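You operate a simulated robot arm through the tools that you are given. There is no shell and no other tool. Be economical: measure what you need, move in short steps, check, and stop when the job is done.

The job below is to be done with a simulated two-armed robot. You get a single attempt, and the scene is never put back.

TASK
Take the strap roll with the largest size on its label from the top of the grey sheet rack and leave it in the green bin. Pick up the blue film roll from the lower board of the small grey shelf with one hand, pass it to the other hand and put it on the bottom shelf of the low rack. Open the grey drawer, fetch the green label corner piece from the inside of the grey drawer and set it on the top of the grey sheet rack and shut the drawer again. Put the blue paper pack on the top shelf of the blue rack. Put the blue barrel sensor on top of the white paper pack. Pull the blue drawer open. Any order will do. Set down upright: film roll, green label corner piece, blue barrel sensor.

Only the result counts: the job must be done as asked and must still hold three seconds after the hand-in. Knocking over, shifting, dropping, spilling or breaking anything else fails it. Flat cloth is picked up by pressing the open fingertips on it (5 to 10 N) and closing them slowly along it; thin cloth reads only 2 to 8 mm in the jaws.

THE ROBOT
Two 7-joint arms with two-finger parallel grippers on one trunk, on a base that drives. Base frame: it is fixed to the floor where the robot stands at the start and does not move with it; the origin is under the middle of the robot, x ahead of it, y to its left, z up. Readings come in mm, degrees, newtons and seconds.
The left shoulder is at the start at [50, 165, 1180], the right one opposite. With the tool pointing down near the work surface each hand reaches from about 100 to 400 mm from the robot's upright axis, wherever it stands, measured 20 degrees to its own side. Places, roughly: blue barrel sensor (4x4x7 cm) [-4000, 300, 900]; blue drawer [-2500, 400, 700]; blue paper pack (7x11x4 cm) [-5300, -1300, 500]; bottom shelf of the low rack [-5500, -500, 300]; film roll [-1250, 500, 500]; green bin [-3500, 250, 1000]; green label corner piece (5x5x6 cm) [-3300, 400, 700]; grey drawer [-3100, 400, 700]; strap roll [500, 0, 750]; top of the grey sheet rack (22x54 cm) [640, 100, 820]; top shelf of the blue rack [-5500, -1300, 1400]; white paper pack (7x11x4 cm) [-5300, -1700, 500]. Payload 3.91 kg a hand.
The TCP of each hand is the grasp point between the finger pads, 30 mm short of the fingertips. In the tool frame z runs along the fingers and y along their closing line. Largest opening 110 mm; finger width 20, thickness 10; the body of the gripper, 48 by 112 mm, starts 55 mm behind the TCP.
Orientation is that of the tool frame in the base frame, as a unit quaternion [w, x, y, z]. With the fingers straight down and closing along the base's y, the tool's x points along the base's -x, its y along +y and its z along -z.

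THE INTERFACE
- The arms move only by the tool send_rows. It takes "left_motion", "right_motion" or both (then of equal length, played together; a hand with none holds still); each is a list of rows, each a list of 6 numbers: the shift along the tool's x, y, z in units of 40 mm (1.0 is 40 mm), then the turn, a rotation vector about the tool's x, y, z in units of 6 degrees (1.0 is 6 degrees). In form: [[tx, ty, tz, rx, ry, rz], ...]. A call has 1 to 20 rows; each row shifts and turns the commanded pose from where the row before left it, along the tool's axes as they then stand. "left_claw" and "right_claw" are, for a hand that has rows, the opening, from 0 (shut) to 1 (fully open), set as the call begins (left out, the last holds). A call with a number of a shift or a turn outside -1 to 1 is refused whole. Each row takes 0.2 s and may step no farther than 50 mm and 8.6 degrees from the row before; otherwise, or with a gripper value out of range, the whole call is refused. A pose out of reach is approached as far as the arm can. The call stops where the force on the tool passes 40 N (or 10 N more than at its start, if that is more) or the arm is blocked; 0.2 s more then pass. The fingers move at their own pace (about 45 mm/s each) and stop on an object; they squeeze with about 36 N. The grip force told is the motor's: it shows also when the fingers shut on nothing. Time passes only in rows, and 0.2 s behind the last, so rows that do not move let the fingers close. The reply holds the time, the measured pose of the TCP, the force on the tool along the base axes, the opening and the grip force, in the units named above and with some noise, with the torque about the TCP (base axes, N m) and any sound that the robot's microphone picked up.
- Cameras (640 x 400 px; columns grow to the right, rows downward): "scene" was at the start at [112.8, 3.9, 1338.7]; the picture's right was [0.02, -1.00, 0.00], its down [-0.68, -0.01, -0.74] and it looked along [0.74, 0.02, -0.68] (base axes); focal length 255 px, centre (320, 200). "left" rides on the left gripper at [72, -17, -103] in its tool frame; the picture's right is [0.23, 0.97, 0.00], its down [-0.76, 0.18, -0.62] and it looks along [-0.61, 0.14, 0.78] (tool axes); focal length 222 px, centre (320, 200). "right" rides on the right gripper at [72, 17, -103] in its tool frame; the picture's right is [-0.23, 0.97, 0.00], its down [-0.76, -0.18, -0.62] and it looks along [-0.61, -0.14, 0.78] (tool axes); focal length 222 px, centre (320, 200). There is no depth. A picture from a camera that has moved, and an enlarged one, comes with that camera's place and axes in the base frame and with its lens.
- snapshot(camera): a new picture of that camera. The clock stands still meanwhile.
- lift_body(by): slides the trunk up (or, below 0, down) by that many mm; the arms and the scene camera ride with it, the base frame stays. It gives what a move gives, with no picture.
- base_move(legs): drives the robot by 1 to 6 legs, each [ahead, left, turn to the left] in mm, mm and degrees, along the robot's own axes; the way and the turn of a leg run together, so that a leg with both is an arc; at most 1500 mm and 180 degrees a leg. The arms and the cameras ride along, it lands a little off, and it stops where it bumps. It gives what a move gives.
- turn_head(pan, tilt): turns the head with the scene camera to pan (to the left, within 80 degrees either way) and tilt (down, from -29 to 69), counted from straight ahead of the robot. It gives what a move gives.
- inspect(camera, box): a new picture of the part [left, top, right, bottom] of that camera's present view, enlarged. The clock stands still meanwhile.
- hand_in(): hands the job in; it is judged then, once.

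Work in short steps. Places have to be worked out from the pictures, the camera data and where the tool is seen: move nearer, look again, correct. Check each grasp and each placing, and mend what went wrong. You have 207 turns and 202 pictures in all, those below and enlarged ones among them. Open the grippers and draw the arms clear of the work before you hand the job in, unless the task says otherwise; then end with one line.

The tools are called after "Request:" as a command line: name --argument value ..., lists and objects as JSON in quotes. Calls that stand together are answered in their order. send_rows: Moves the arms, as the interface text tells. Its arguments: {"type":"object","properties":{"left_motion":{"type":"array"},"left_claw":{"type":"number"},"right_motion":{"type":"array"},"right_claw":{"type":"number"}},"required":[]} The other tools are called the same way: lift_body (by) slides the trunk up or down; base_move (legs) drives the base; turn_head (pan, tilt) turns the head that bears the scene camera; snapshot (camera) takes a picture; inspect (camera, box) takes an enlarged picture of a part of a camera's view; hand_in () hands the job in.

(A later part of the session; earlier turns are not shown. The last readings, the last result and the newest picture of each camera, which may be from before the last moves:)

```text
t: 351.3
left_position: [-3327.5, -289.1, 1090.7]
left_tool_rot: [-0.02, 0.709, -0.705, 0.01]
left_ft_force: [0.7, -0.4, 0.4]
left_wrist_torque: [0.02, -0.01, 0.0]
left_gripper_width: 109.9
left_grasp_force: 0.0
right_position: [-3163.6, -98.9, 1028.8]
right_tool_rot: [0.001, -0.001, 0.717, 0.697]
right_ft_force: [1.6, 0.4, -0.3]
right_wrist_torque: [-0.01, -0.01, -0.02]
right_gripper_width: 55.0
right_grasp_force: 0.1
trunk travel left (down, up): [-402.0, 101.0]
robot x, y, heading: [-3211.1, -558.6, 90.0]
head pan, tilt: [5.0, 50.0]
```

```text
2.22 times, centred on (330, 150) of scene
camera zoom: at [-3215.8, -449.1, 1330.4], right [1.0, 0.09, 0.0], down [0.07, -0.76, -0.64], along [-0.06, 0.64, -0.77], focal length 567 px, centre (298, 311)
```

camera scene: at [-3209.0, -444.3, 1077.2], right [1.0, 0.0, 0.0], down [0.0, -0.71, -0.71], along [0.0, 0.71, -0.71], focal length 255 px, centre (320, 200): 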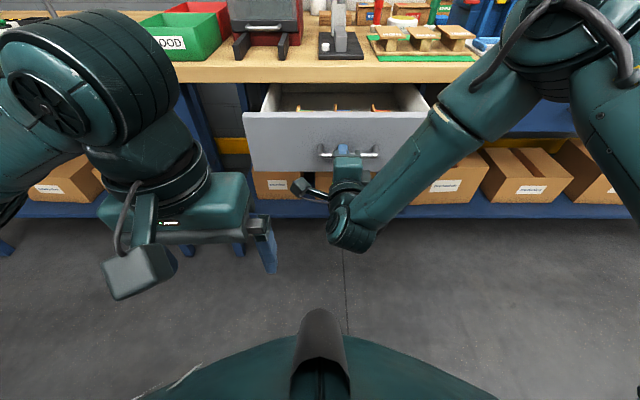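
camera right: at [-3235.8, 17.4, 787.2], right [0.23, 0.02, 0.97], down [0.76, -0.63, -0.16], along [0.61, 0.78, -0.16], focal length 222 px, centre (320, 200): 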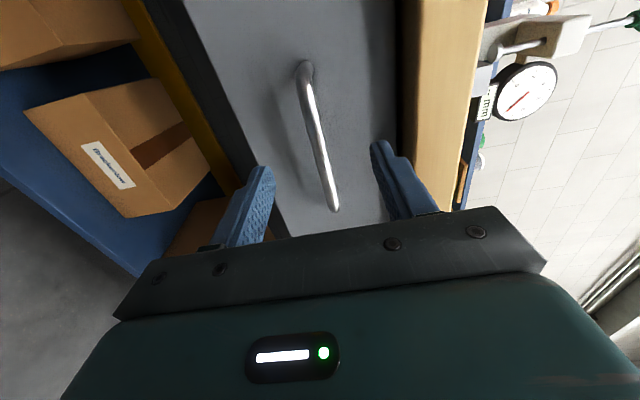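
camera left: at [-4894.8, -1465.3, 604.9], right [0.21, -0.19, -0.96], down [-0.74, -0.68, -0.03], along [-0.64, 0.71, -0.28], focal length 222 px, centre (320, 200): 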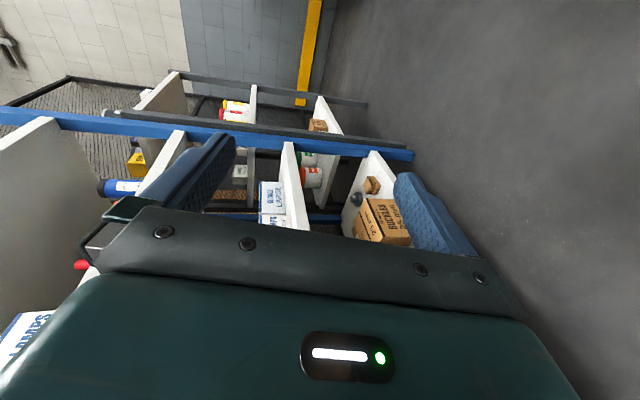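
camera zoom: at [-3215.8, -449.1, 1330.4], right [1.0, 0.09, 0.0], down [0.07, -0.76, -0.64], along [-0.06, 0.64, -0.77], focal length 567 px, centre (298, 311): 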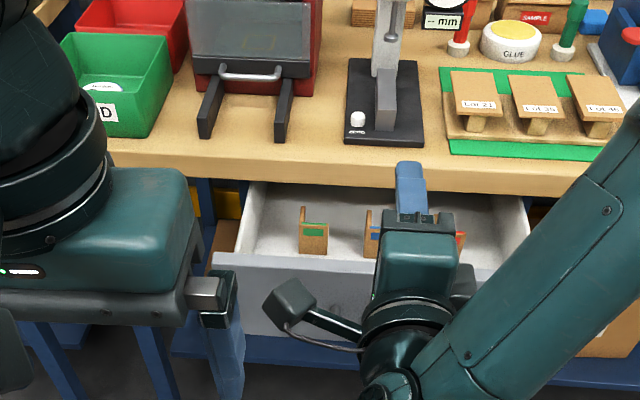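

Corner pieces with green, blue, red labels are in the drawer; the green one is at x≈-3253, toward the back of the opening. I reset the right hand to tool-down and tuck it, then bring the left hand over the drawer.

Request:
send_rows --right_motion '[[0, 0, 0, 0, 0, -1], [0, 0, 0, 0, 0, -1], [0, 0, 0, 0, 0, -1], [0, 0, 0, 0, 0, -1], [0, 0, 0, 0, 0, -1], [0, 0, 0, 0, 0, -1], [0, 0, 0, 0, 0, -1], [0, 0, 0, 0, 0, -1], [0, 0, 0, 0, 0, -1], [0, 0, 0, 0, 0, -1], [0, 0, 0, 0, 0, -1], [0, 0, 0, 0, 0, -1], [0, 0, 0, 0, 0, -1], [0, 0, 0, 0, 0, -1], [0, 0, 0, 0, 0, -1]]'

Request:
send_rows --right_motion '[[0, 0, 0, 0, 1, 0], [0, 0, 0, 0, 1, 0], [0, 0, 0, 0, 1, 0], [0, 0, 0, 0, 1, 0], [0, 0, 0, 0, 1, 0], [0, 0, 0, 0, 1, 0], [0, 0, 0, 0, 1, 0], [0, 0, 0, 0, 1, 0], [0, 0, 0, 0, 1, 0], [0, 0, 0, 0, 1, 0], [0, 0, 0, 0, 1, 0], [0, 0, 0, 0, 1, 0], [0, 0, 0, 0, 1, 0], [0, 0, 0, 0, 1, 0], [0, 0, 0, 0, 1, 0], [1, -0.6, 0, 0, 0, 0], [1, -0.6, 0, 0, 0, 0], [1, -0.6, 0, 0, 0, 0], [1, -0.6, 0, 0, 0, 0], [0, 0, -1, 0, 0, 0]]'

Request:
base_move --legs '[[0, -40, 0], [150, 0, 0]]'

Request:
send_rows --left_motion '[[-1, 0, 0, 0, 0, 0], [-1, 0, 0, 0, 0, 0], [-1, 0, 0, 0, 0, 0], [-0.8, 0, 0, 0, 0, 0], [0, 0, 0, 0, 0, 0]]' --left_claw 0.75

Request:
snapshot --camera "left"

Request:
snapshot --camera "scene"

```text
t: 354.5
left_position: [-3328.3, -288.9, 1091.0]
left_tool_rot: [-0.02, 0.709, -0.705, 0.011]
left_ft_force: [-0.2, -0.3, 0.3]
left_wrist_torque: [0.01, -0.02, -0.02]
left_gripper_width: 110.3
left_grasp_force: 0.0
right_position: [-3161.0, -98.6, 1029.9]
right_tool_rot: [-0.494, 0.508, -0.505, -0.492]
right_ft_force: [0.8, 0.0, -0.2]
right_wrist_torque: [0.01, -0.02, 0.02]
right_gripper_width: 55.1
right_grasp_force: 0.0
trunk travel left (down, up): [-402.0, 101.0]
robot x, y, heading: [-3208.0, -559.2, 89.8]
head pan, tilt: [5.0, 50.0]
```

```text
t: 358.7
left_position: [-3328.6, -288.8, 1091.3]
left_tool_rot: [-0.019, 0.709, -0.705, 0.011]
left_ft_force: [-0.9, -0.4, -1.0]
left_wrist_torque: [-0.04, 0.0, -0.02]
left_gripper_width: 109.9
left_grasp_force: 0.1
right_position: [-3063.9, -257.5, 1072.3]
right_tool_rot: [-0.009, -0.706, 0.708, -0.011]
right_ft_force: [0.0, 0.3, -0.3]
right_wrist_torque: [0.02, 0.0, 0.01]
right_gripper_width: 55.2
right_grasp_force: 0.1
trunk travel left (down, up): [-402.0, 101.0]
robot x, y, heading: [-3207.5, -556.9, 90.0]
head pan, tilt: [5.0, 50.0]
```

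```text
t: 360.8
left_position: [-3288.0, -137.0, 1091.0]
left_tool_rot: [-0.02, 0.709, -0.705, 0.01]
left_ft_force: [0.1, 0.5, -0.6]
left_wrist_torque: [-0.04, 0.03, 0.04]
left_gripper_width: 110.2
left_grasp_force: 0.0
right_position: [-3025.2, -103.7, 1073.4]
right_tool_rot: [0.009, 0.707, -0.707, 0.011]
right_ft_force: [-0.1, 0.6, 0.0]
right_wrist_torque: [-0.01, -0.04, 0.01]
right_gripper_width: 55.1
right_grasp_force: 0.0
trunk travel left (down, up): [-402.0, 101.0]
robot x, y, heading: [-3170.1, -406.7, 90.2]
head pan, tilt: [5.0, 50.0]
```

```text
t: 362.0
left_position: [-3288.9, 15.8, 1093.8]
left_tool_rot: [-0.021, 0.709, -0.705, 0.01]
left_ft_force: [0.0, -0.4, -0.3]
left_wrist_torque: [-0.01, 0.0, 0.0]
left_gripper_width: 82.3
left_grasp_force: 0.0
right_position: [-3024.9, -104.4, 1072.0]
right_tool_rot: [0.009, 0.707, -0.707, 0.011]
right_ft_force: [0.1, 0.1, 0.3]
right_wrist_torque: [0.0, -0.03, 0.0]
right_gripper_width: 55.2
right_grasp_force: 0.0
trunk travel left (down, up): [-402.0, 101.0]
robot x, y, heading: [-3167.7, -404.6, 90.4]
head pan, tilt: [5.0, 50.0]
```

```text
60 pictures are left
camera left: at [-3277.4, -57.8, 1195.5], right [-0.97, -0.23, -0.05], down [-0.21, 0.75, 0.63], along [-0.11, 0.62, -0.78], focal length 222 px, centre (320, 200)
```

left: 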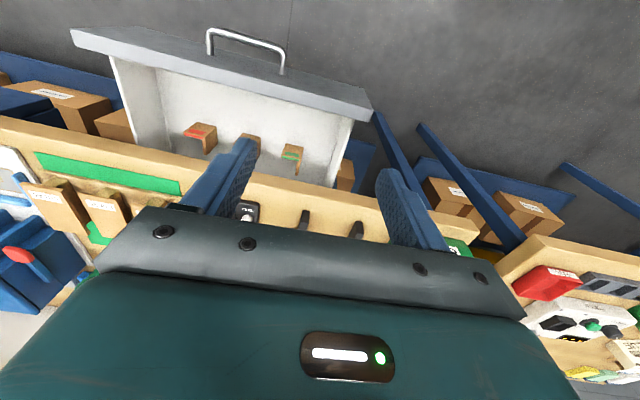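

```text
59 pictures are left
camera scene: at [-3175.8, -296.6, 1330.3], right [1.0, 0.09, 0.0], down [0.07, -0.76, -0.64], along [-0.06, 0.64, -0.77], focal length 255 px, centre (320, 200)
```

scene: 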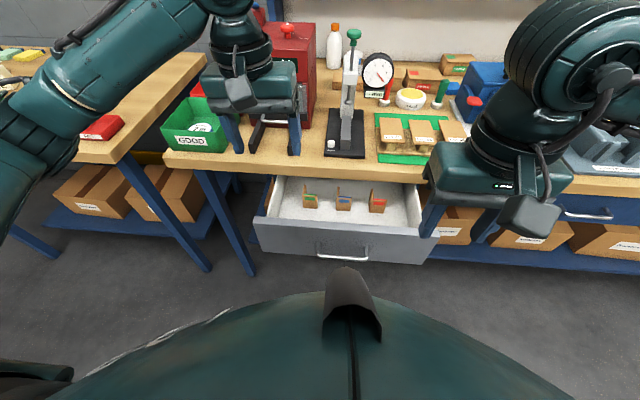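

Green-label piece is at [-3250, 182, ~760], slightly under the table edge, so the drawer needs to open more (my base was probably blocked behind). I'll pull the drawer front from inside with the closed left fingers.

Request:
send_rows --left_motion '[[-0.6, -0.75, 0, 0, 0, 0], [-0.6, -0.75, 0, 0, 0, 0], [-0.5, -0.75, 0, 0, 0, 0], [0, 0, 1, 0, 0, 0], [0, 0, 1, 0, 0, 0], [0, 0, 1, 0, 0, 0], [0, 0, 1, 0, 0, 0], [0, 0, 1, 0, 0, 0], [0, 0, 1, 0, 0, 0], [0, 0, 0.5, 0, 0, 0]]' --left_claw 0

Request:
snapshot --camera "scene"

```text
t: 364.2
left_position: [-3188.6, 85.4, 837.4]
left_tool_rot: [-0.021, 0.709, -0.705, 0.01]
left_ft_force: [1.0, 0.5, 0.2]
left_wrist_torque: [-0.02, 0.01, -0.01]
left_gripper_width: 0.0
left_grasp_force: 36.3
right_position: [-3024.4, -103.9, 1071.8]
right_tool_rot: [0.009, 0.707, -0.707, 0.011]
right_ft_force: [0.7, -0.6, -0.7]
right_wrist_torque: [-0.02, -0.02, 0.02]
right_gripper_width: 55.0
right_grasp_force: 0.0
trunk travel left (down, up): [-402.0, 101.0]
robot x, y, heading: [-3169.7, -406.6, 90.3]
head pan, tilt: [5.0, 50.0]
```

```text
58 pictures are left
camera scene: at [-3175.7, -296.4, 1330.3], right [1.0, 0.09, 0.0], down [0.07, -0.76, -0.64], along [-0.06, 0.64, -0.77], focal length 255 px, centre (320, 200)
```

scene: 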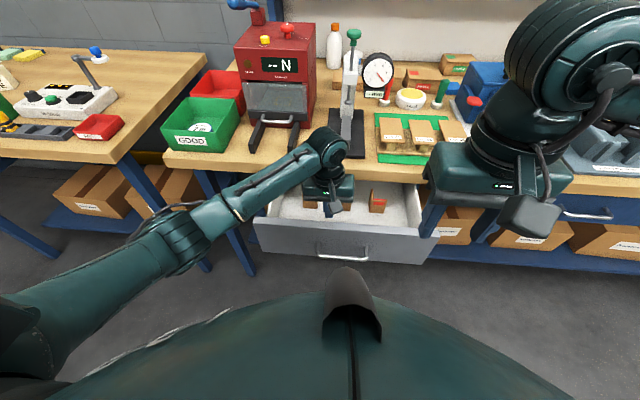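

Fingertips are inside, behind the drawer front. Lower slightly and pull back.

Request:
send_rows --left_motion '[[0, 0, 0.4, 0, 0, 0], [0.5, 0, 0, 0, 0, 0], [0.5, 0, 0, 0, 0, 0], [0.5, 0, 0, 0, 0, 0], [0.5, 0, 0, 0, 0, 0], [0.5, 0, 0, 0, 0, 0], [0.5, 0, 0, 0, 0, 0], [0.5, 0, 0, 0, 0, 0], [0, 0, 0, 0, 0, 0]]'

Request:
snapshot --camera "scene"

```text
t: 366.1
left_position: [-3187.4, -42.8, 824.4]
left_tool_rot: [-0.031, 0.714, -0.699, 0.002]
left_ft_force: [0.3, 14.0, -1.7]
left_wrist_torque: [0.31, -0.07, 0.02]
left_gripper_width: 0.1
left_grasp_force: 35.6
right_position: [-3024.6, -103.6, 1071.6]
right_tool_rot: [0.009, 0.707, -0.707, 0.011]
right_ft_force: [0.9, -0.1, 0.1]
right_wrist_torque: [-0.02, -0.01, 0.0]
right_gripper_width: 55.1
right_grasp_force: 0.1
trunk travel left (down, up): [-402.0, 101.0]
robot x, y, heading: [-3170.2, -401.0, 90.3]
head pan, tilt: [5.0, 50.0]
stopped in row 9 (left hand): the force on the tool passed its limit at 45 N (the readings are from after the stop); the commanded pose is now the measured one
```

```text
57 pictures are left
camera scene: at [-3175.6, -295.6, 1330.3], right [1.0, 0.09, 0.0], down [0.07, -0.76, -0.64], along [-0.06, 0.64, -0.77], focal length 255 px, centre (320, 200)
```

scene: 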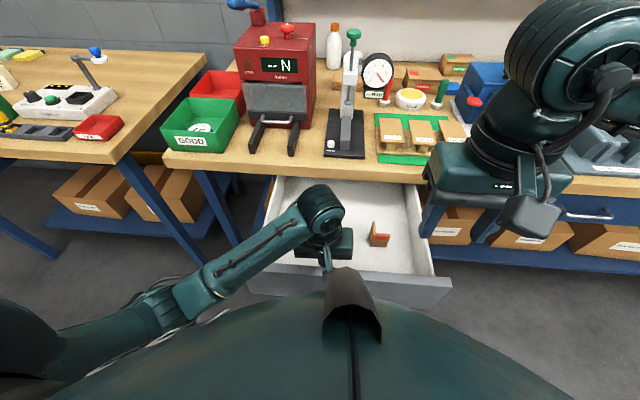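

Drawer opened ~95 mm more. Lift the hand and look down on the pieces.

Request:
send_rows --left_motion '[[-0.2, 0, 0, 0, 0, 0], [0, 0, -1, 0, 0, 0], [0, 0, -1, 0, 0, 0], [0, 0, -1, 0, 0, 0], [0, 0.75, -0.6, 0, 0, 0], [0, 0.75, -0.6, 0, 0, 0]]' --left_claw 0.75

Request:
inspect --camera "scene" --box '[240, 160, 460, 300]'

Request:
snapshot --camera "left"

```text
t: 367.5
left_position: [-3254.5, -44.5, 990.3]
left_tool_rot: [-0.029, 0.712, -0.701, 0.005]
left_ft_force: [-0.2, 1.1, 0.7]
left_wrist_torque: [-0.01, 0.03, 0.0]
left_gripper_width: 82.6
left_grasp_force: 0.1
right_position: [-3024.9, -103.2, 1072.3]
right_tool_rot: [0.008, 0.707, -0.707, 0.011]
right_ft_force: [-0.3, -0.4, 0.4]
right_wrist_torque: [-0.02, 0.0, 0.03]
right_gripper_width: 55.1
right_grasp_force: 0.1
trunk travel left (down, up): [-402.0, 101.0]
robot x, y, heading: [-3170.0, -403.3, 90.0]
head pan, tilt: [5.0, 50.0]
```

```text
2.86 times, centred on (350, 230) of scene
camera zoom: at [-3175.9, -295.8, 1330.3], right [1.0, 0.09, 0.0], down [0.07, -0.76, -0.64], along [-0.06, 0.64, -0.77], focal length 729 px, centre (234, 114)
```

zoom: 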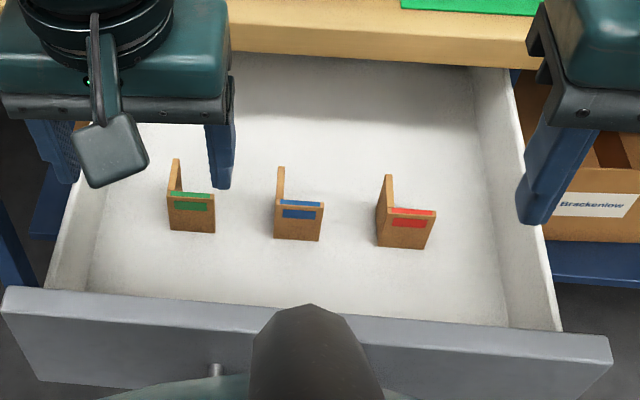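

```text
55 pictures are left
camera left: at [-3242.4, -120.8, 1091.7], right [-0.97, -0.24, -0.05], down [-0.22, 0.74, 0.64], along [-0.12, 0.63, -0.77], focal length 222 px, centre (320, 200)
```

left: 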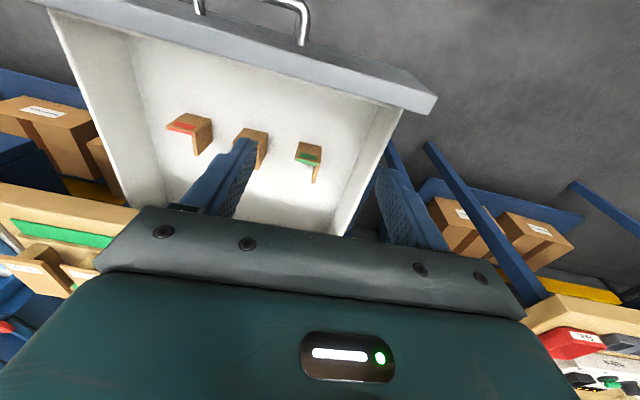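

Piece is an L (front wall y≈74–80, x -3272…-3229, z 700–765). I'll squeeze it along x across the front wall. Move above it and check.

Request:
send_rows --left_motion '[[-0.8, -0.05, 0, 0, 0, 0], [-0.8, -0.05, 0, 0, 0, 0], [-0.8, 0, 0, 0, 0, 0], [-0.7, 0, 0, 0.3, 0.3, 0], [0, 0, 1, 0, 0, 0], [0, 0, 1, 0, 0, 0], [0, 0, 1, 0, 0, 0], [0, 0, 0, 0, 0, 0]]' --left_claw 0.68

Request:
snapshot --camera "left"

Request:
inspect --camera "scene" --box '[240, 160, 400, 280]'

```text
t: 369.3
left_position: [-3244.3, 81.1, 874.3]
left_tool_rot: [-0.03, 0.711, -0.702, 0.026]
left_ft_force: [0.2, 0.2, -0.4]
left_wrist_torque: [0.01, -0.01, 0.01]
left_gripper_width: 75.1
left_grasp_force: 0.1
right_position: [-3024.3, -103.0, 1071.8]
right_tool_rot: [0.008, 0.707, -0.707, 0.01]
right_ft_force: [0.5, -0.1, -0.3]
right_wrist_torque: [-0.01, 0.02, 0.0]
right_gripper_width: 55.0
right_grasp_force: 0.1
trunk travel left (down, up): [-402.0, 101.0]
robot x, y, heading: [-3171.1, -405.4, 90.2]
head pan, tilt: [5.0, 50.0]
```

```text
54 pictures are left
camera left: at [-3235.0, 7.7, 979.3], right [-0.97, -0.24, -0.08], down [-0.24, 0.76, 0.61], along [-0.09, 0.61, -0.79], focal length 222 px, centre (320, 200)
```

left: 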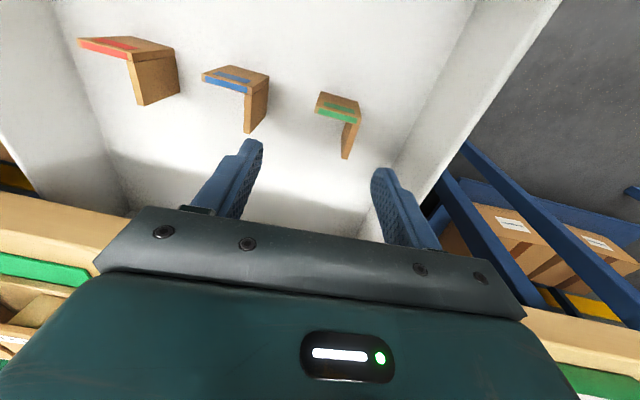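

```text
3.33 times, centred on (320, 220) of scene
camera zoom: at [-3175.6, -295.7, 1330.3], right [1.0, 0.09, 0.0], down [0.07, -0.76, -0.64], along [-0.06, 0.64, -0.77], focal length 851 px, centre (320, 133)
```

zoom: 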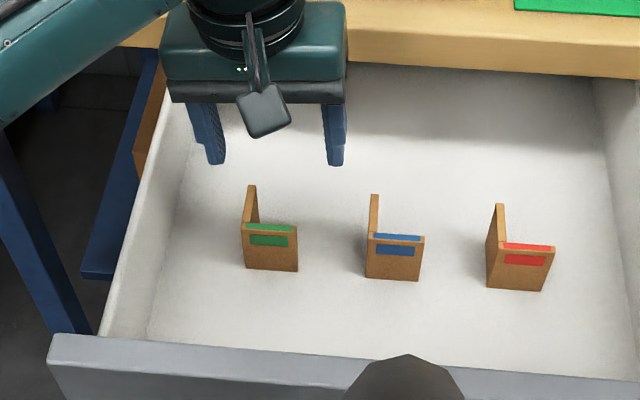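

Refined: front wall at [-3249.5, 67–73], z 713–778. Descend to TCP z≈765 with corrections and look.

Request:
send_rows --left_motion '[[0.25, 0.2, 0.5, 0, 0, 0], [0, 0.13, 0.9, 0, 0, 0], [0, 0, 0.9, 0, 0, 0], [0, 0, 0.4, 0, 0, 0], [0, 0, 0, 0, 0, 0]]'

Request:
snapshot --camera "left"

```text
t: 370.5
left_position: [-3249.7, 68.2, 766.1]
left_tool_rot: [-0.029, 0.712, -0.701, 0.027]
left_ft_force: [0.1, 0.4, -0.1]
left_wrist_torque: [-0.02, 0.01, 0.04]
left_gripper_width: 75.0
left_grasp_force: 0.0
right_position: [-3023.4, -103.9, 1071.6]
right_tool_rot: [-0.009, -0.707, 0.707, -0.011]
right_ft_force: [0.0, -0.4, 1.2]
right_wrist_torque: [-0.02, -0.02, 0.03]
right_gripper_width: 54.9
right_grasp_force: 0.2
trunk travel left (down, up): [-402.0, 101.0]
robot x, y, heading: [-3168.4, -405.5, 90.1]
head pan, tilt: [5.0, 50.0]
```

```text
52 pictures are left
camera left: at [-3240.2, -3.4, 869.5], right [-0.97, -0.24, -0.08], down [-0.24, 0.76, 0.61], along [-0.09, 0.61, -0.79], focal length 222 px, centre (320, 200)
```

left: 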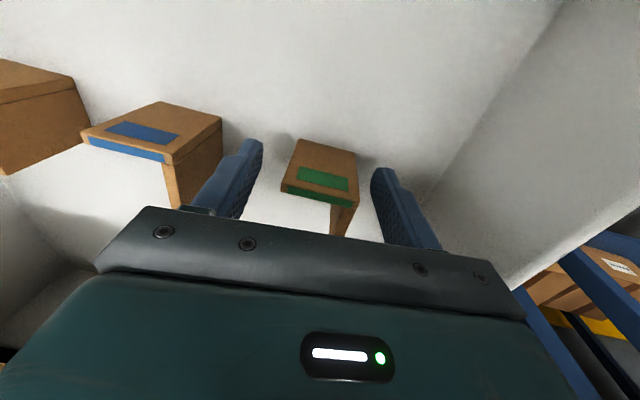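

Aligned. Close and lift slowly.

Request:
send_rows --left_motion '[[-0.08, 0, 0.1, 0, 0, 0], [0, 0, 0, 0, 0, 0], [0, 0, 0, 0, 0, 0], [0, 0, 0, 0, 0, 0], [0, 0, 0, 0, 0, 0]]' --left_claw 0

Request:
send_rows --left_motion '[[0, 0, -0.3, 0, 0, 0], [0, 0, -0.5, 0, 0, 0], [0, 0, -0.8, 0, 0, 0], [0, 0, -1, 0, 0, 0], [0, 0, -1, 0, 0, 0], [0, 0, -1, 0, 0, 0], [0, 0, -1, 0, 0, 0]]'

Request:
snapshot --camera "left"

```text
t: 371.7
left_position: [-3247.9, 71.7, 762.2]
left_tool_rot: [-0.028, 0.711, -0.702, 0.026]
left_ft_force: [-0.2, 0.2, 1.6]
left_wrist_torque: [-0.04, 0.03, 0.02]
left_gripper_width: 42.9
left_grasp_force: 36.3
right_position: [-3024.9, -103.7, 1072.5]
right_tool_rot: [-0.009, -0.707, 0.707, -0.011]
right_ft_force: [0.6, 0.1, -0.1]
right_wrist_torque: [0.03, -0.01, -0.01]
right_gripper_width: 54.8
right_grasp_force: 0.0
trunk travel left (down, up): [-402.0, 101.0]
robot x, y, heading: [-3166.2, -402.2, 90.1]
head pan, tilt: [5.0, 50.0]
```

```text
t: 373.3
left_position: [-3264.6, 70.6, 986.0]
left_tool_rot: [-0.028, 0.711, -0.702, 0.025]
left_ft_force: [-0.2, 0.2, 0.1]
left_wrist_torque: [0.01, -0.01, -0.01]
left_gripper_width: 42.7
left_grasp_force: 35.4
right_position: [-3025.1, -103.8, 1073.7]
right_tool_rot: [-0.008, -0.707, 0.707, -0.011]
right_ft_force: [0.2, -0.1, 0.8]
right_wrist_torque: [0.0, 0.02, -0.01]
right_gripper_width: 55.1
right_grasp_force: 0.1
trunk travel left (down, up): [-402.0, 101.0]
robot x, y, heading: [-3166.4, -403.9, 90.4]
head pan, tilt: [5.0, 50.0]
```

```text
51 pictures are left
camera left: at [-3255.7, -0.9, 1089.4], right [-0.97, -0.24, -0.08], down [-0.24, 0.76, 0.61], along [-0.09, 0.61, -0.79], focal length 222 px, centre (320, 200)
```

left: 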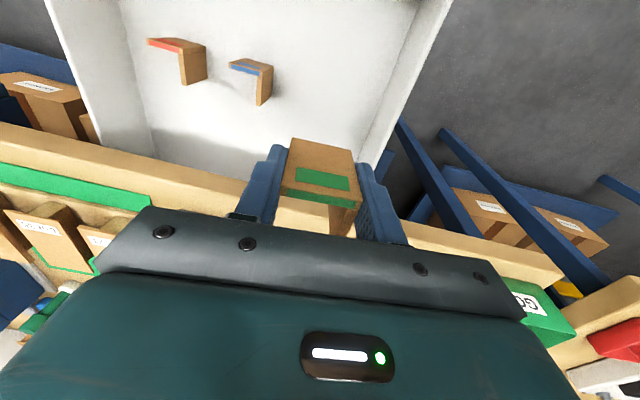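

Held (43 mm). Now shut the drawer: tuck the left hand with the piece, and set the right hand tilted 60° forward, closed, to push the handle bar at x≈-3161.

Request:
base_move --legs '[[-130, 0, 0], [0, 130, 0]]'

Request:
send_rows --left_motion '[[1, 0, -0.4, 0, 0, 0], [1, 0, -0.4, 0, 0, 0], [1, 0, -0.4, 0, 0, 0], [1, 0, -0.4, 0, 0, 0], [1, 0, -0.4, 0, 0, 0], [0, 0, 0, 0, 0, 0], [0, 0, 0, 0, 0, 0], [0, 0, 0, 0, 0, 0], [0, 0, 0, 0, 0, 0], [0, 0, 0, 0, 0, 0], [0, 0, 0, 0, 0, 0], [0, 0, 0, 0, 0, 0]]' --right_motion '[[-1, 0, 0, 0, 0, 0], [-1, 0, 0, 0, 0, 0], [0, 0, 0, 0, -1, 0], [0, 0, 0, 0, -1, 0], [0, 0, 0, 0, -1, 0], [0, 0, 0, 0, -1, 0], [0, 0, 0, 0, -1, 0], [0, 0, 0, 0, -1, 0], [0, 0, 0, 0, -1, 0], [0, 0, 0, 0, -1, 0], [0, 0, 0, 0, -1, 0], [0, 0, 0, 0, -1, 0]]' --right_claw 0

Request:
lift_body --by -150

Request:
turn_head --pan -15 --tilt 45

Request:
snapshot --camera "scene"

```text
t: 376.0
left_position: [-3395.6, -59.0, 985.8]
left_tool_rot: [-0.029, 0.711, -0.702, 0.026]
left_ft_force: [-0.2, -0.4, -0.2]
left_wrist_torque: [0.01, 0.01, -0.01]
left_gripper_width: 42.7
left_grasp_force: 35.9
right_position: [-3156.6, -235.1, 1072.7]
right_tool_rot: [-0.009, -0.707, 0.707, -0.011]
right_ft_force: [-0.3, -0.5, 0.0]
right_wrist_torque: [0.01, -0.01, 0.01]
right_gripper_width: 55.2
right_grasp_force: 0.1
trunk travel left (down, up): [-402.0, 101.0]
robot x, y, heading: [-3304.0, -538.1, 90.2]
head pan, tilt: [5.0, 50.0]
```

```text
t: 378.6
left_position: [-3401.1, -257.6, 1063.4]
left_tool_rot: [-0.03, 0.712, -0.701, 0.026]
left_ft_force: [0.4, -0.2, 0.1]
left_wrist_torque: [-0.02, -0.02, 0.02]
left_gripper_width: 42.8
left_grasp_force: 35.7
right_position: [-3172.6, -117.4, 1072.0]
right_tool_rot: [-0.346, 0.617, -0.617, -0.343]
right_ft_force: [0.9, -0.5, 0.1]
right_wrist_torque: [-0.02, 0.02, -0.01]
right_gripper_width: 0.0
right_grasp_force: 36.0
right hand out of reach, approached as far as the arm can: row 10, 11, 12
trunk travel left (down, up): [-402.0, 101.0]
robot x, y, heading: [-3301.6, -536.1, 90.1]
head pan, tilt: [5.0, 50.0]
```

```text
t: 380.4
left_position: [-3400.0, -257.9, 913.2]
left_tool_rot: [-0.029, 0.711, -0.702, 0.027]
left_ft_force: [0.2, -0.1, -0.9]
left_wrist_torque: [0.01, -0.02, 0.04]
left_gripper_width: 42.6
left_grasp_force: 36.2
right_position: [-3171.7, -119.5, 922.4]
right_tool_rot: [-0.346, 0.618, -0.617, -0.344]
right_ft_force: [0.3, -0.7, 0.4]
right_wrist_torque: [-0.01, 0.0, -0.01]
right_gripper_width: 0.0
right_grasp_force: 35.9
trunk travel left (down, up): [-252.0, 251.0]
robot x, y, heading: [-3302.9, -535.6, 90.0]
head pan, tilt: [5.0, 50.0]
```

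```text
t: 381.2
left_position: [-3400.3, -258.5, 914.4]
left_tool_rot: [-0.03, 0.711, -0.702, 0.027]
left_ft_force: [-0.3, -0.6, 0.5]
left_wrist_torque: [-0.02, -0.01, -0.01]
left_gripper_width: 42.9
left_grasp_force: 36.0
right_position: [-3171.9, -118.7, 922.0]
right_tool_rot: [-0.345, 0.618, -0.617, -0.343]
right_ft_force: [0.2, -0.4, -0.2]
right_wrist_torque: [0.01, 0.02, -0.03]
right_gripper_width: 0.0
right_grasp_force: 36.8
trunk travel left (down, up): [-252.0, 251.0]
robot x, y, heading: [-3299.1, -533.0, 90.3]
head pan, tilt: [-15.0, 45.0]
```

```text
50 pictures are left
camera scene: at [-3278.9, -424.5, 1187.2], right [0.97, -0.26, 0.0], down [-0.18, -0.68, -0.71], along [0.18, 0.68, -0.71], focal length 255 px, centre (320, 200)
```

scene: 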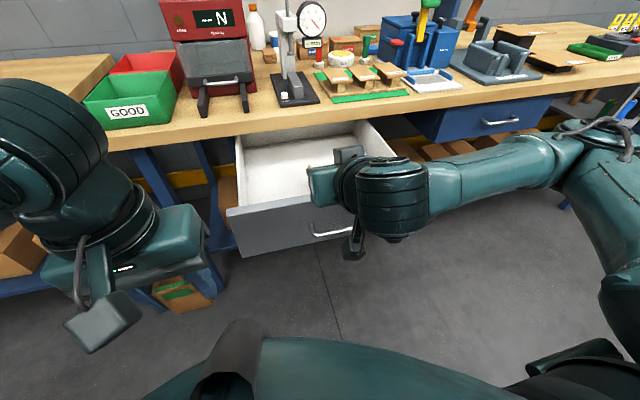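

The fingertip is just in front of the drawer face above the bar. Lower ~107 mm and push with the base.

Request:
send_rows --right_motion '[[0.848, 0, 0.53, 0, 0, 0], [0.848, 0, 0.53, 0, 0, 0], [0.57, 0, 0.35, 0, 0, 0], [0, 0, 0, 0, 0, 0]]'

Request:
base_move --legs '[[200, 0, 0]]'

Request:
snapshot --camera "scene"

```text
t: 382.2
left_position: [-3399.6, -257.1, 913.7]
left_tool_rot: [-0.03, 0.711, -0.702, 0.026]
left_ft_force: [-1.1, -0.2, -0.1]
left_wrist_torque: [-0.01, -0.02, 0.0]
left_gripper_width: 42.6
left_grasp_force: 36.4
right_position: [-3172.9, -118.9, 814.9]
right_tool_rot: [-0.346, 0.617, -0.617, -0.344]
right_ft_force: [0.5, 0.1, 0.3]
right_wrist_torque: [0.0, -0.01, 0.0]
right_gripper_width: 0.0
right_grasp_force: 36.2
trunk travel left (down, up): [-252.0, 251.0]
robot x, y, heading: [-3296.6, -537.3, 90.1]
head pan, tilt: [-15.0, 45.0]
```

```text
t: 383.8
left_position: [-3400.9, -55.7, 913.0]
left_tool_rot: [-0.029, 0.713, -0.7, 0.026]
left_ft_force: [0.3, 0.2, -0.2]
left_wrist_torque: [-0.02, 0.03, 0.01]
left_gripper_width: 42.7
left_grasp_force: 36.5
right_position: [-3174.2, 84.3, 814.7]
right_tool_rot: [-0.345, 0.619, -0.616, -0.344]
right_ft_force: [-0.4, -0.5, 0.1]
right_wrist_torque: [0.02, -0.01, 0.01]
right_gripper_width: 0.2
right_grasp_force: 35.8
trunk travel left (down, up): [-252.0, 251.0]
robot x, y, heading: [-3304.0, -332.9, 90.5]
head pan, tilt: [-15.0, 45.0]
```

```text
49 pictures are left
camera scene: at [-3280.2, -222.1, 1187.2], right [0.97, -0.25, 0.0], down [-0.18, -0.68, -0.71], along [0.18, 0.68, -0.71], focal length 255 px, centre (320, 200)
```

scene: 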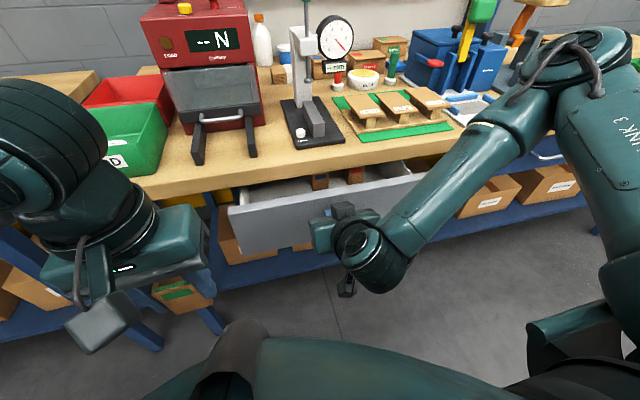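

Drawer is mostly in. Back off 55 mm, lower to bar height, and push the remaining way.

Request:
base_move --legs '[[-60, 0, -0.4]]'

Request:
send_rows --right_motion '[[0.42, 0, 0.27, 0, 0, 0], [0.35, 0, 0.2, 0, 0, 0], [0, 0, 0, 0, 0, 0]]'

Request:
base_move --legs '[[120, 0, 0]]'

Request:
snapshot --camera "scene"

```text
t: 384.8
left_position: [-3400.6, -115.2, 913.1]
left_tool_rot: [-0.029, 0.711, -0.702, 0.025]
left_ft_force: [0.7, -0.1, 0.4]
left_wrist_torque: [0.0, -0.05, -0.01]
left_gripper_width: 42.6
left_grasp_force: 35.6
right_position: [-3172.2, 23.5, 816.4]
right_tool_rot: [0.347, -0.616, 0.618, 0.343]
right_ft_force: [-0.3, -0.4, -0.3]
right_wrist_torque: [0.03, 0.01, 0.0]
right_gripper_width: 0.1
right_grasp_force: 36.4
trunk travel left (down, up): [-252.0, 251.0]
robot x, y, heading: [-3297.6, -387.1, 89.8]
head pan, tilt: [-15.0, 45.0]
```

```text
t: 385.6
left_position: [-3400.3, -113.6, 913.1]
left_tool_rot: [-0.029, 0.711, -0.702, 0.026]
left_ft_force: [0.0, 0.4, -0.4]
left_wrist_torque: [-0.01, 0.01, 0.03]
left_gripper_width: 42.8
left_grasp_force: 35.8
right_position: [-3172.6, 21.9, 779.6]
right_tool_rot: [0.347, -0.617, 0.617, 0.344]
right_ft_force: [0.3, -0.9, 0.6]
right_wrist_torque: [0.04, 0.01, 0.01]
right_gripper_width: 0.0
right_grasp_force: 35.8
trunk travel left (down, up): [-252.0, 251.0]
robot x, y, heading: [-3302.6, -390.0, 90.1]
head pan, tilt: [-15.0, 45.0]
```

```text
t: 386.8
left_position: [-3401.4, 5.5, 911.7]
left_tool_rot: [-0.029, 0.711, -0.702, 0.027]
left_ft_force: [-0.6, 0.3, 0.2]
left_wrist_torque: [-0.02, -0.01, 0.01]
left_gripper_width: 42.8
left_grasp_force: 36.0
right_position: [-3173.2, 142.0, 779.1]
right_tool_rot: [0.345, -0.618, 0.618, 0.342]
right_ft_force: [-0.6, -0.8, -0.2]
right_wrist_torque: [0.0, -0.01, -0.04]
right_gripper_width: 0.0
right_grasp_force: 36.1
trunk travel left (down, up): [-252.0, 251.0]
robot x, y, heading: [-3296.4, -272.2, 90.3]
head pan, tilt: [-15.0, 45.0]
```

```text
48 pictures are left
camera scene: at [-3279.7, -161.5, 1187.2], right [0.97, -0.26, 0.0], down [-0.18, -0.68, -0.71], along [0.18, 0.68, -0.71], focal length 255 px, centre (320, 200)
```

scene: 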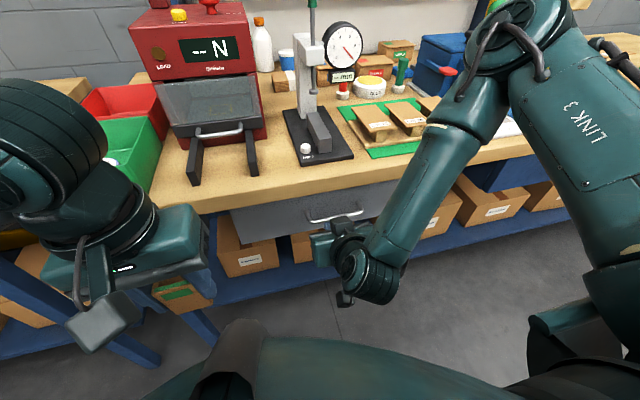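

Almost closed; push ~25 mm more with the arm until resistance.

Request:
send_rows --right_motion '[[-0.16, 0, 0.25, 0, 0, 0], [-0.16, 0, 0.25, 0, 0, 0], [-0.16, 0, 0.25, 0, 0, 0], [-0.1, 0, 0.17, 0, 0, 0], [-0.1, 0, 0.17, 0, 0, 0], [0, 0, 0, 0, 0, 0]]'

Request:
inspect --camera "scene" --box '[200, 150, 440, 290]'

```text
t: 387.3
left_position: [-3400.3, 2.3, 913.5]
left_tool_rot: [-0.03, 0.711, -0.702, 0.026]
left_ft_force: [0.0, 0.2, -0.2]
left_wrist_torque: [0.0, 0.0, -0.02]
left_gripper_width: 42.6
left_grasp_force: 36.3
right_position: [-3173.0, 148.0, 780.0]
right_tool_rot: [-0.342, 0.621, -0.618, -0.341]
right_ft_force: [3.1, -18.3, 18.5]
right_wrist_torque: [0.3, -0.14, -0.21]
right_gripper_width: 0.0
right_grasp_force: 36.8
trunk travel left (down, up): [-252.0, 251.0]
robot x, y, heading: [-3300.2, -274.0, 90.0]
head pan, tilt: [-15.0, 45.0]
stopped in row 2 (right hand): the force on the tool passed its limit at 52 N (the readings are from after the stop); the commanded pose is now the measured one
```

```text
2.67 times, centred on (320, 220) of scene
camera zoom: at [-3279.5, -165.1, 1188.0], right [0.97, -0.26, 0.0], down [-0.18, -0.68, -0.71], along [0.18, 0.69, -0.71], focal length 681 px, centre (320, 147)
```

zoom: 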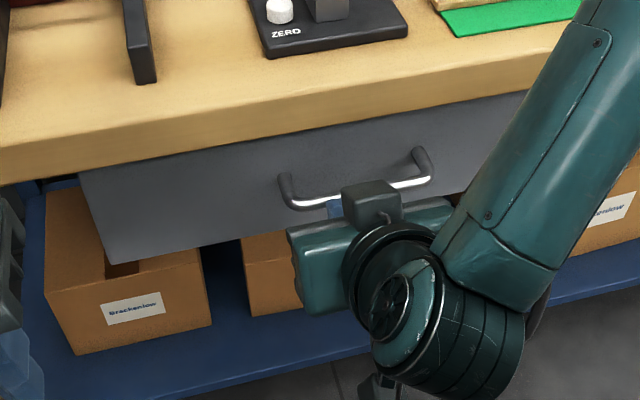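

Resistance met with the bar at y≈181. One more firm push with the base to be sure it's fully shut.

Request:
base_move --legs '[[15, 0, 0]]'

Request:
inspect --camera "scene" --box '[200, 150, 440, 290]'

```text
t: 388.1
left_position: [-3400.2, 5.4, 913.6]
left_tool_rot: [-0.03, 0.71, -0.703, 0.025]
left_ft_force: [0.6, 0.1, -0.3]
left_wrist_torque: [0.01, 0.02, 0.0]
left_gripper_width: 42.4
left_grasp_force: 36.2
right_position: [-3172.7, 148.9, 779.8]
right_tool_rot: [-0.34, 0.622, -0.618, -0.34]
right_ft_force: [3.4, -14.2, 14.5]
right_wrist_torque: [0.26, -0.13, -0.14]
right_gripper_width: 0.0
right_grasp_force: 36.1
trunk travel left (down, up): [-252.0, 251.0]
robot x, y, heading: [-3300.2, -271.0, 89.9]
head pan, tilt: [-15.0, 45.0]
stopped in leg 1: the force on the tool passed its limit at 53 N (the readings are from after the stop); the commanded pose is now the measured one
```

```text
2.67 times, centred on (320, 220) of scene
camera zoom: at [-3279.1, -162.3, 1187.4], right [0.97, -0.26, 0.0], down [-0.18, -0.68, -0.71], along [0.18, 0.68, -0.71], focal length 681 px, centre (320, 147)
```

zoom: 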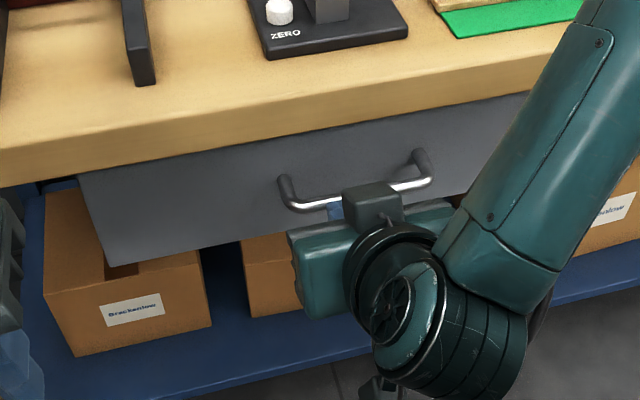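

Drawer is shut. Back off, turn the right hand fully horizontal with vertical closing, and strafe to the blue drawer.

Request:
base_move --legs '[[-235, 0, 0], [0, -705, 0]]'

Request:
send_rows --right_motion '[[-0.53, 0, 0.848, 0, 0, 0], [-0.53, 0, 0.848, 0, 0, 0], [0, 0, 0, 0, -1, 0], [0, 0, 0, 0, -1, 0], [0, 0, 0, 0, -1, 0], [0, 0, 0, 0, -1, 0], [0, 0, 0, 0, -1, 0], [0, 0, 0, 0, 0, 0]]'

Request:
send_rows --right_motion '[[0, 0, 0, 0, 0, 1], [0, 0, 0, 0, 0, 1], [0, 0, 0, 0, 0, 1], [0, 0, 0, 0, 0, 1], [0, 0, 0, 0, 0, 1], [0, 0, 0, 0, 0, 1], [0, 0, 0, 0, 0, 1], [0, 0, 0, 0, 0, 1], [0, 0, 0, 0, 0, 1], [0, 0, 0, 0, 0, 1], [0, 0, 0, 0, 0, 1], [0, 0, 0, 0, 0, 1], [0, 0, 0, 0, 0, 1], [0, 0, 0, 0, 0, 1], [0, 0, 0, 0, 0, 1]]' --right_claw 0.6

Request:
snapshot --camera "scene"

Request:
snapshot --camera "right"

```text
t: 396.1
left_position: [-2687.9, -228.7, 912.5]
left_tool_rot: [-0.029, 0.711, -0.703, 0.026]
left_ft_force: [0.4, -0.4, 0.1]
left_wrist_torque: [0.03, -0.03, -0.03]
left_gripper_width: 42.5
left_grasp_force: 35.8
right_position: [-2461.8, -86.1, 777.0]
right_tool_rot: [-0.34, 0.622, -0.619, -0.339]
right_ft_force: [0.0, 0.2, -0.2]
right_wrist_torque: [-0.03, 0.03, 0.02]
right_gripper_width: 0.0
right_grasp_force: 35.6
trunk travel left (down, up): [-252.0, 251.0]
robot x, y, heading: [-2587.7, -506.6, 90.2]
head pan, tilt: [-15.0, 45.0]
```

```text
t: 397.9
left_position: [-2687.9, -227.5, 913.5]
left_tool_rot: [-0.03, 0.711, -0.702, 0.027]
left_ft_force: [1.3, -0.6, -0.4]
left_wrist_torque: [0.02, -0.02, -0.01]
left_gripper_width: 42.6
left_grasp_force: 36.1
right_position: [-2549.3, -16.5, 832.8]
right_tool_rot: [-0.489, 0.512, -0.512, -0.486]
right_ft_force: [0.6, 1.0, 0.4]
right_wrist_torque: [-0.01, 0.0, 0.01]
right_gripper_width: 0.0
right_grasp_force: 35.8
right hand out of reach, approached as far as the arm can: row 3, 4, 5, 6, 7
trunk travel left (down, up): [-252.0, 251.0]
robot x, y, heading: [-2588.7, -504.9, 90.2]
head pan, tilt: [-15.0, 45.0]
```

```text
t: 401.1
left_position: [-2688.7, -229.2, 912.9]
left_tool_rot: [-0.029, 0.711, -0.702, 0.026]
left_ft_force: [0.2, 0.3, 0.3]
left_wrist_torque: [-0.01, 0.0, 0.0]
left_gripper_width: 42.7
left_grasp_force: 35.6
right_position: [-2549.7, -16.7, 832.5]
right_tool_rot: [0.0, -0.002, 0.724, 0.69]
right_ft_force: [0.3, 1.0, -0.9]
right_wrist_torque: [0.01, 0.02, -0.02]
right_gripper_width: 66.2
right_grasp_force: 0.0
trunk travel left (down, up): [-252.0, 251.0]
robot x, y, heading: [-2587.1, -510.1, 90.3]
head pan, tilt: [-15.0, 45.0]
```

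```text
45 pictures are left
camera scene: at [-2567.2, -395.6, 1187.2], right [0.97, -0.26, 0.0], down [-0.18, -0.68, -0.71], along [0.18, 0.68, -0.71], focal length 255 px, centre (320, 200)
```

scene: 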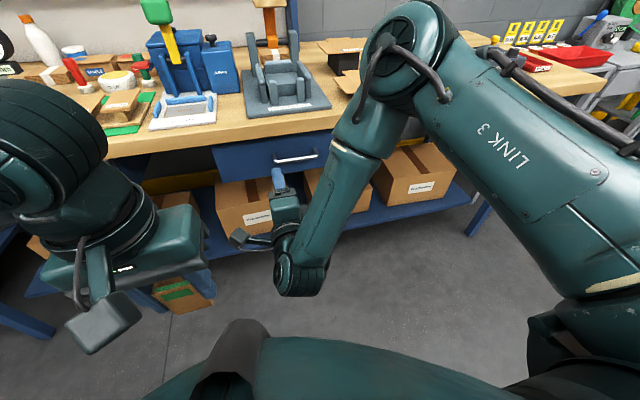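

```text
44 pictures are left
camera right: at [-2622.4, -119.6, 854.1], right [0.23, 0.05, 0.97], down [0.76, -0.63, -0.15], along [0.61, 0.77, -0.18], focal length 222 px, centre (320, 200)
```

right: 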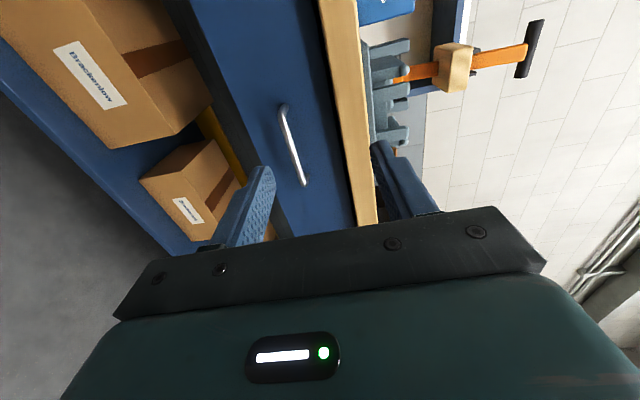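

Blue drawer handle at [-2489, 180, 769]. Lower hand 54 mm, strafe right 61, forward 130, then look.

Request:
send_rows --right_motion '[[0, -0.68, 0, 0, 0, 0], [0, -0.67, 0, 0, 0, 0], [0, 0, 0, 0, 0, 0]]'

Request:
base_move --legs '[[0, -60, 0], [130, 0, 0]]'

Request:
snapshot --camera "right"

```text
t: 401.9
left_position: [-2687.3, -229.8, 912.1]
left_tool_rot: [-0.029, 0.711, -0.702, 0.026]
left_ft_force: [0.2, 0.4, 0.1]
left_wrist_torque: [0.01, -0.02, 0.01]
left_gripper_width: 42.6
left_grasp_force: 35.7
right_position: [-2571.7, -27.8, 798.4]
right_tool_rot: [0.001, -0.001, 0.724, 0.69]
right_ft_force: [0.0, -0.4, 0.2]
right_wrist_torque: [0.02, -0.03, 0.01]
right_gripper_width: 66.0
right_grasp_force: 0.1
right hand out of reach, approached as far as the arm can: row 1, 2
trunk travel left (down, up): [-252.0, 251.0]
robot x, y, heading: [-2586.8, -502.2, 90.2]
head pan, tilt: [-15.0, 45.0]
```

```text
t: 404.0
left_position: [-2629.4, -100.3, 912.1]
left_tool_rot: [-0.029, 0.712, -0.701, 0.027]
left_ft_force: [-0.5, 0.1, -0.6]
left_wrist_torque: [0.0, -0.02, 0.03]
left_gripper_width: 42.7
left_grasp_force: 36.0
right_position: [-2514.5, 101.7, 797.8]
right_tool_rot: [-0.001, -0.001, 0.724, 0.69]
right_ft_force: [0.3, -0.1, 0.6]
right_wrist_torque: [0.01, -0.03, -0.01]
right_gripper_width: 66.1
right_grasp_force: 0.1
trunk travel left (down, up): [-252.0, 251.0]
robot x, y, heading: [-2533.2, -379.0, 90.2]
head pan, tilt: [-15.0, 45.0]
```

```text
43 pictures are left
camera right: at [-2587.5, -0.9, 819.3], right [0.22, 0.05, 0.97], down [0.76, -0.63, -0.14], along [0.6, 0.78, -0.18], focal length 222 px, centre (320, 200)
```

right: 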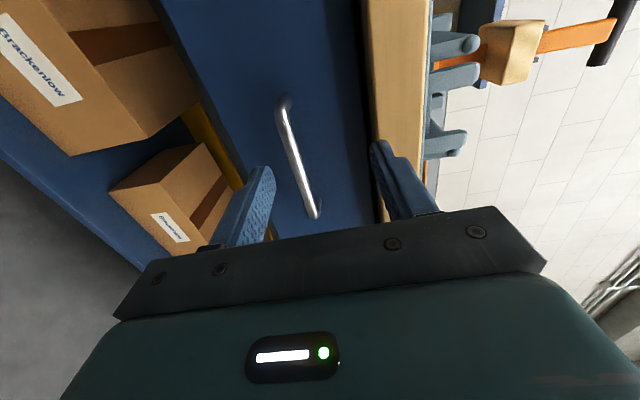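

Bar is ~18 mm lower than the fingers; lower trunk 19 mm and advance 62 mm, then close.

Request:
lift_body --by -19

Request:
base_move --legs '[[40, -10, 0]]'

Request:
snapshot --camera "right"

```text
t: 404.6
left_position: [-2629.3, -99.9, 893.6]
left_tool_rot: [-0.029, 0.712, -0.701, 0.027]
left_ft_force: [-0.4, 0.8, -0.5]
left_wrist_torque: [0.03, 0.01, -0.02]
left_gripper_width: 42.6
left_grasp_force: 36.0
right_position: [-2513.9, 102.1, 778.8]
right_tool_rot: [-0.001, -0.002, 0.724, 0.689]
right_ft_force: [-0.4, 0.0, -0.2]
right_wrist_torque: [0.04, -0.01, 0.0]
right_gripper_width: 65.9
right_grasp_force: 0.2
trunk travel left (down, up): [-233.0, 270.0]
robot x, y, heading: [-2528.4, -372.8, 90.0]
head pan, tilt: [-15.0, 45.0]
```

```text
t: 405.5
left_position: [-2620.3, -61.9, 893.5]
left_tool_rot: [-0.028, 0.712, -0.701, 0.028]
left_ft_force: [-0.1, 0.2, -0.1]
left_wrist_torque: [0.0, 0.0, 0.02]
left_gripper_width: 42.5
left_grasp_force: 35.8
right_position: [-2504.4, 141.3, 778.9]
right_tool_rot: [-0.002, -0.002, 0.725, 0.689]
right_ft_force: [-0.4, 0.2, 0.2]
right_wrist_torque: [0.02, -0.02, -0.02]
right_gripper_width: 65.7
right_grasp_force: 0.1
trunk travel left (down, up): [-233.0, 270.0]
robot x, y, heading: [-2518.0, -336.1, 90.4]
head pan, tilt: [-15.0, 45.0]
```

```text
42 pictures are left
camera right: at [-2577.8, 38.7, 800.4], right [0.22, 0.05, 0.97], down [0.76, -0.63, -0.14], along [0.6, 0.78, -0.18], focal length 222 px, centre (320, 200)
```

right: 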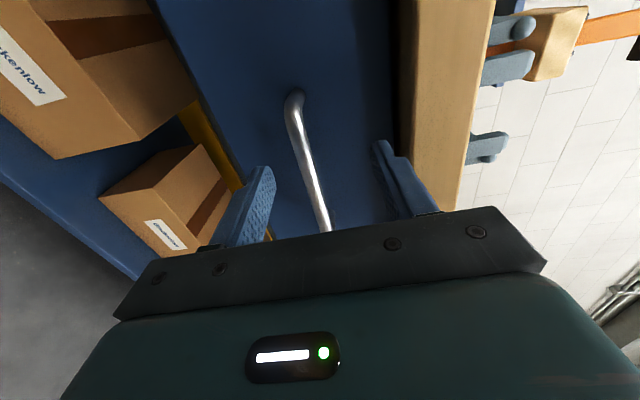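

Centered. Advance 26 mm, close, and pull back with the base ~180 mm.

Request:
send_rows --right_motion '[[0, -0.08, 0.35, 0, 0, 0], [0, -0.07, 0.3, 0, 0, 0], [0, 0, 0, 0, 0, 0]]'

Request:
send_rows --right_motion '[[0, 0, 0, 0, 0, 0], [0, 0, 0, 0, 0, 0], [0, 0, 0, 0, 0, 0], [0, 0, 0, 0, 0, 0]]' --right_claw 0

Request:
base_move --legs '[[-200, 0, 0]]'

Request:
snapshot --camera "scene"

```text
t: 406.3
left_position: [-2619.6, -61.0, 893.7]
left_tool_rot: [-0.03, 0.712, -0.701, 0.026]
left_ft_force: [-0.1, 0.1, -0.5]
left_wrist_torque: [-0.04, 0.0, -0.04]
left_gripper_width: 42.5
left_grasp_force: 36.2
right_position: [-2510.3, 163.4, 776.3]
right_tool_rot: [0.002, -0.002, 0.726, 0.687]
right_ft_force: [-1.0, 0.4, 0.1]
right_wrist_torque: [-0.03, -0.04, 0.01]
right_gripper_width: 66.2
right_grasp_force: 0.1
right hand out of reach, approached as far as the arm can: row 1, 2
trunk travel left (down, up): [-233.0, 270.0]
robot x, y, heading: [-2519.6, -336.7, 90.3]
head pan, tilt: [-15.0, 45.0]
```

```text
t: 407.4
left_position: [-2619.6, -60.2, 894.5]
left_tool_rot: [-0.029, 0.712, -0.701, 0.026]
left_ft_force: [0.3, 0.3, -0.8]
left_wrist_torque: [0.0, -0.01, -0.01]
left_gripper_width: 42.6
left_grasp_force: 36.3
right_position: [-2511.4, 160.4, 768.0]
right_tool_rot: [0.002, -0.004, 0.737, 0.675]
right_ft_force: [-2.3, -1.4, -12.1]
right_wrist_torque: [-0.4, 0.42, -0.59]
right_gripper_width: 11.7
right_grasp_force: 43.7
trunk travel left (down, up): [-233.0, 270.0]
robot x, y, heading: [-2519.6, -339.6, 90.1]
head pan, tilt: [-15.0, 45.0]
stopped in row 4 (right hand): the force on the tool passed its limit at 42 N (the readings are from after the stop); the commanded pose is now the measured one
```

```text
t: 409.0
left_position: [-2618.1, -259.4, 893.7]
left_tool_rot: [-0.028, 0.711, -0.702, 0.028]
left_ft_force: [0.3, 0.2, -0.2]
left_wrist_torque: [-0.03, 0.0, -0.02]
left_gripper_width: 42.6
left_grasp_force: 36.0
right_position: [-2511.7, -38.8, 766.8]
right_tool_rot: [0.0, -0.005, 0.737, 0.676]
right_ft_force: [-13.8, 1.5, -23.6]
right_wrist_torque: [-0.4, 0.44, 0.1]
right_gripper_width: 11.6
right_grasp_force: 44.5
trunk travel left (down, up): [-233.0, 270.0]
robot x, y, heading: [-2518.2, -537.9, 90.2]
head pan, tilt: [-15.0, 45.0]
```

```text
41 pictures are left
camera scene: at [-2498.4, -425.2, 1168.0], right [0.97, -0.26, 0.0], down [-0.18, -0.68, -0.71], along [0.18, 0.68, -0.71], focal length 255 px, centre (320, 200)
```

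scene: 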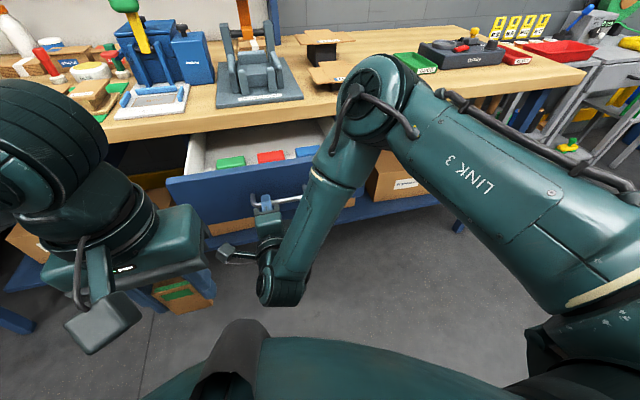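

Open 199 mm. Pull a bit farther if possible.

Request:
base_move --legs '[[-70, 0, 0]]'

```text
t: 410.0
left_position: [-2618.5, -328.1, 892.3]
left_tool_rot: [-0.029, 0.712, -0.701, 0.027]
left_ft_force: [0.7, -0.7, 0.3]
left_wrist_torque: [0.0, -0.01, -0.04]
left_gripper_width: 42.7
left_grasp_force: 35.7
right_position: [-2510.9, -108.8, 767.2]
right_tool_rot: [-0.001, -0.005, 0.737, 0.676]
right_ft_force: [-4.8, 0.9, -10.1]
right_wrist_torque: [-0.2, 0.39, -0.17]
right_gripper_width: 11.6
right_grasp_force: 45.2
trunk travel left (down, up): [-233.0, 270.0]
robot x, y, heading: [-2519.3, -606.8, 90.3]
head pan, tilt: [-15.0, 45.0]
```

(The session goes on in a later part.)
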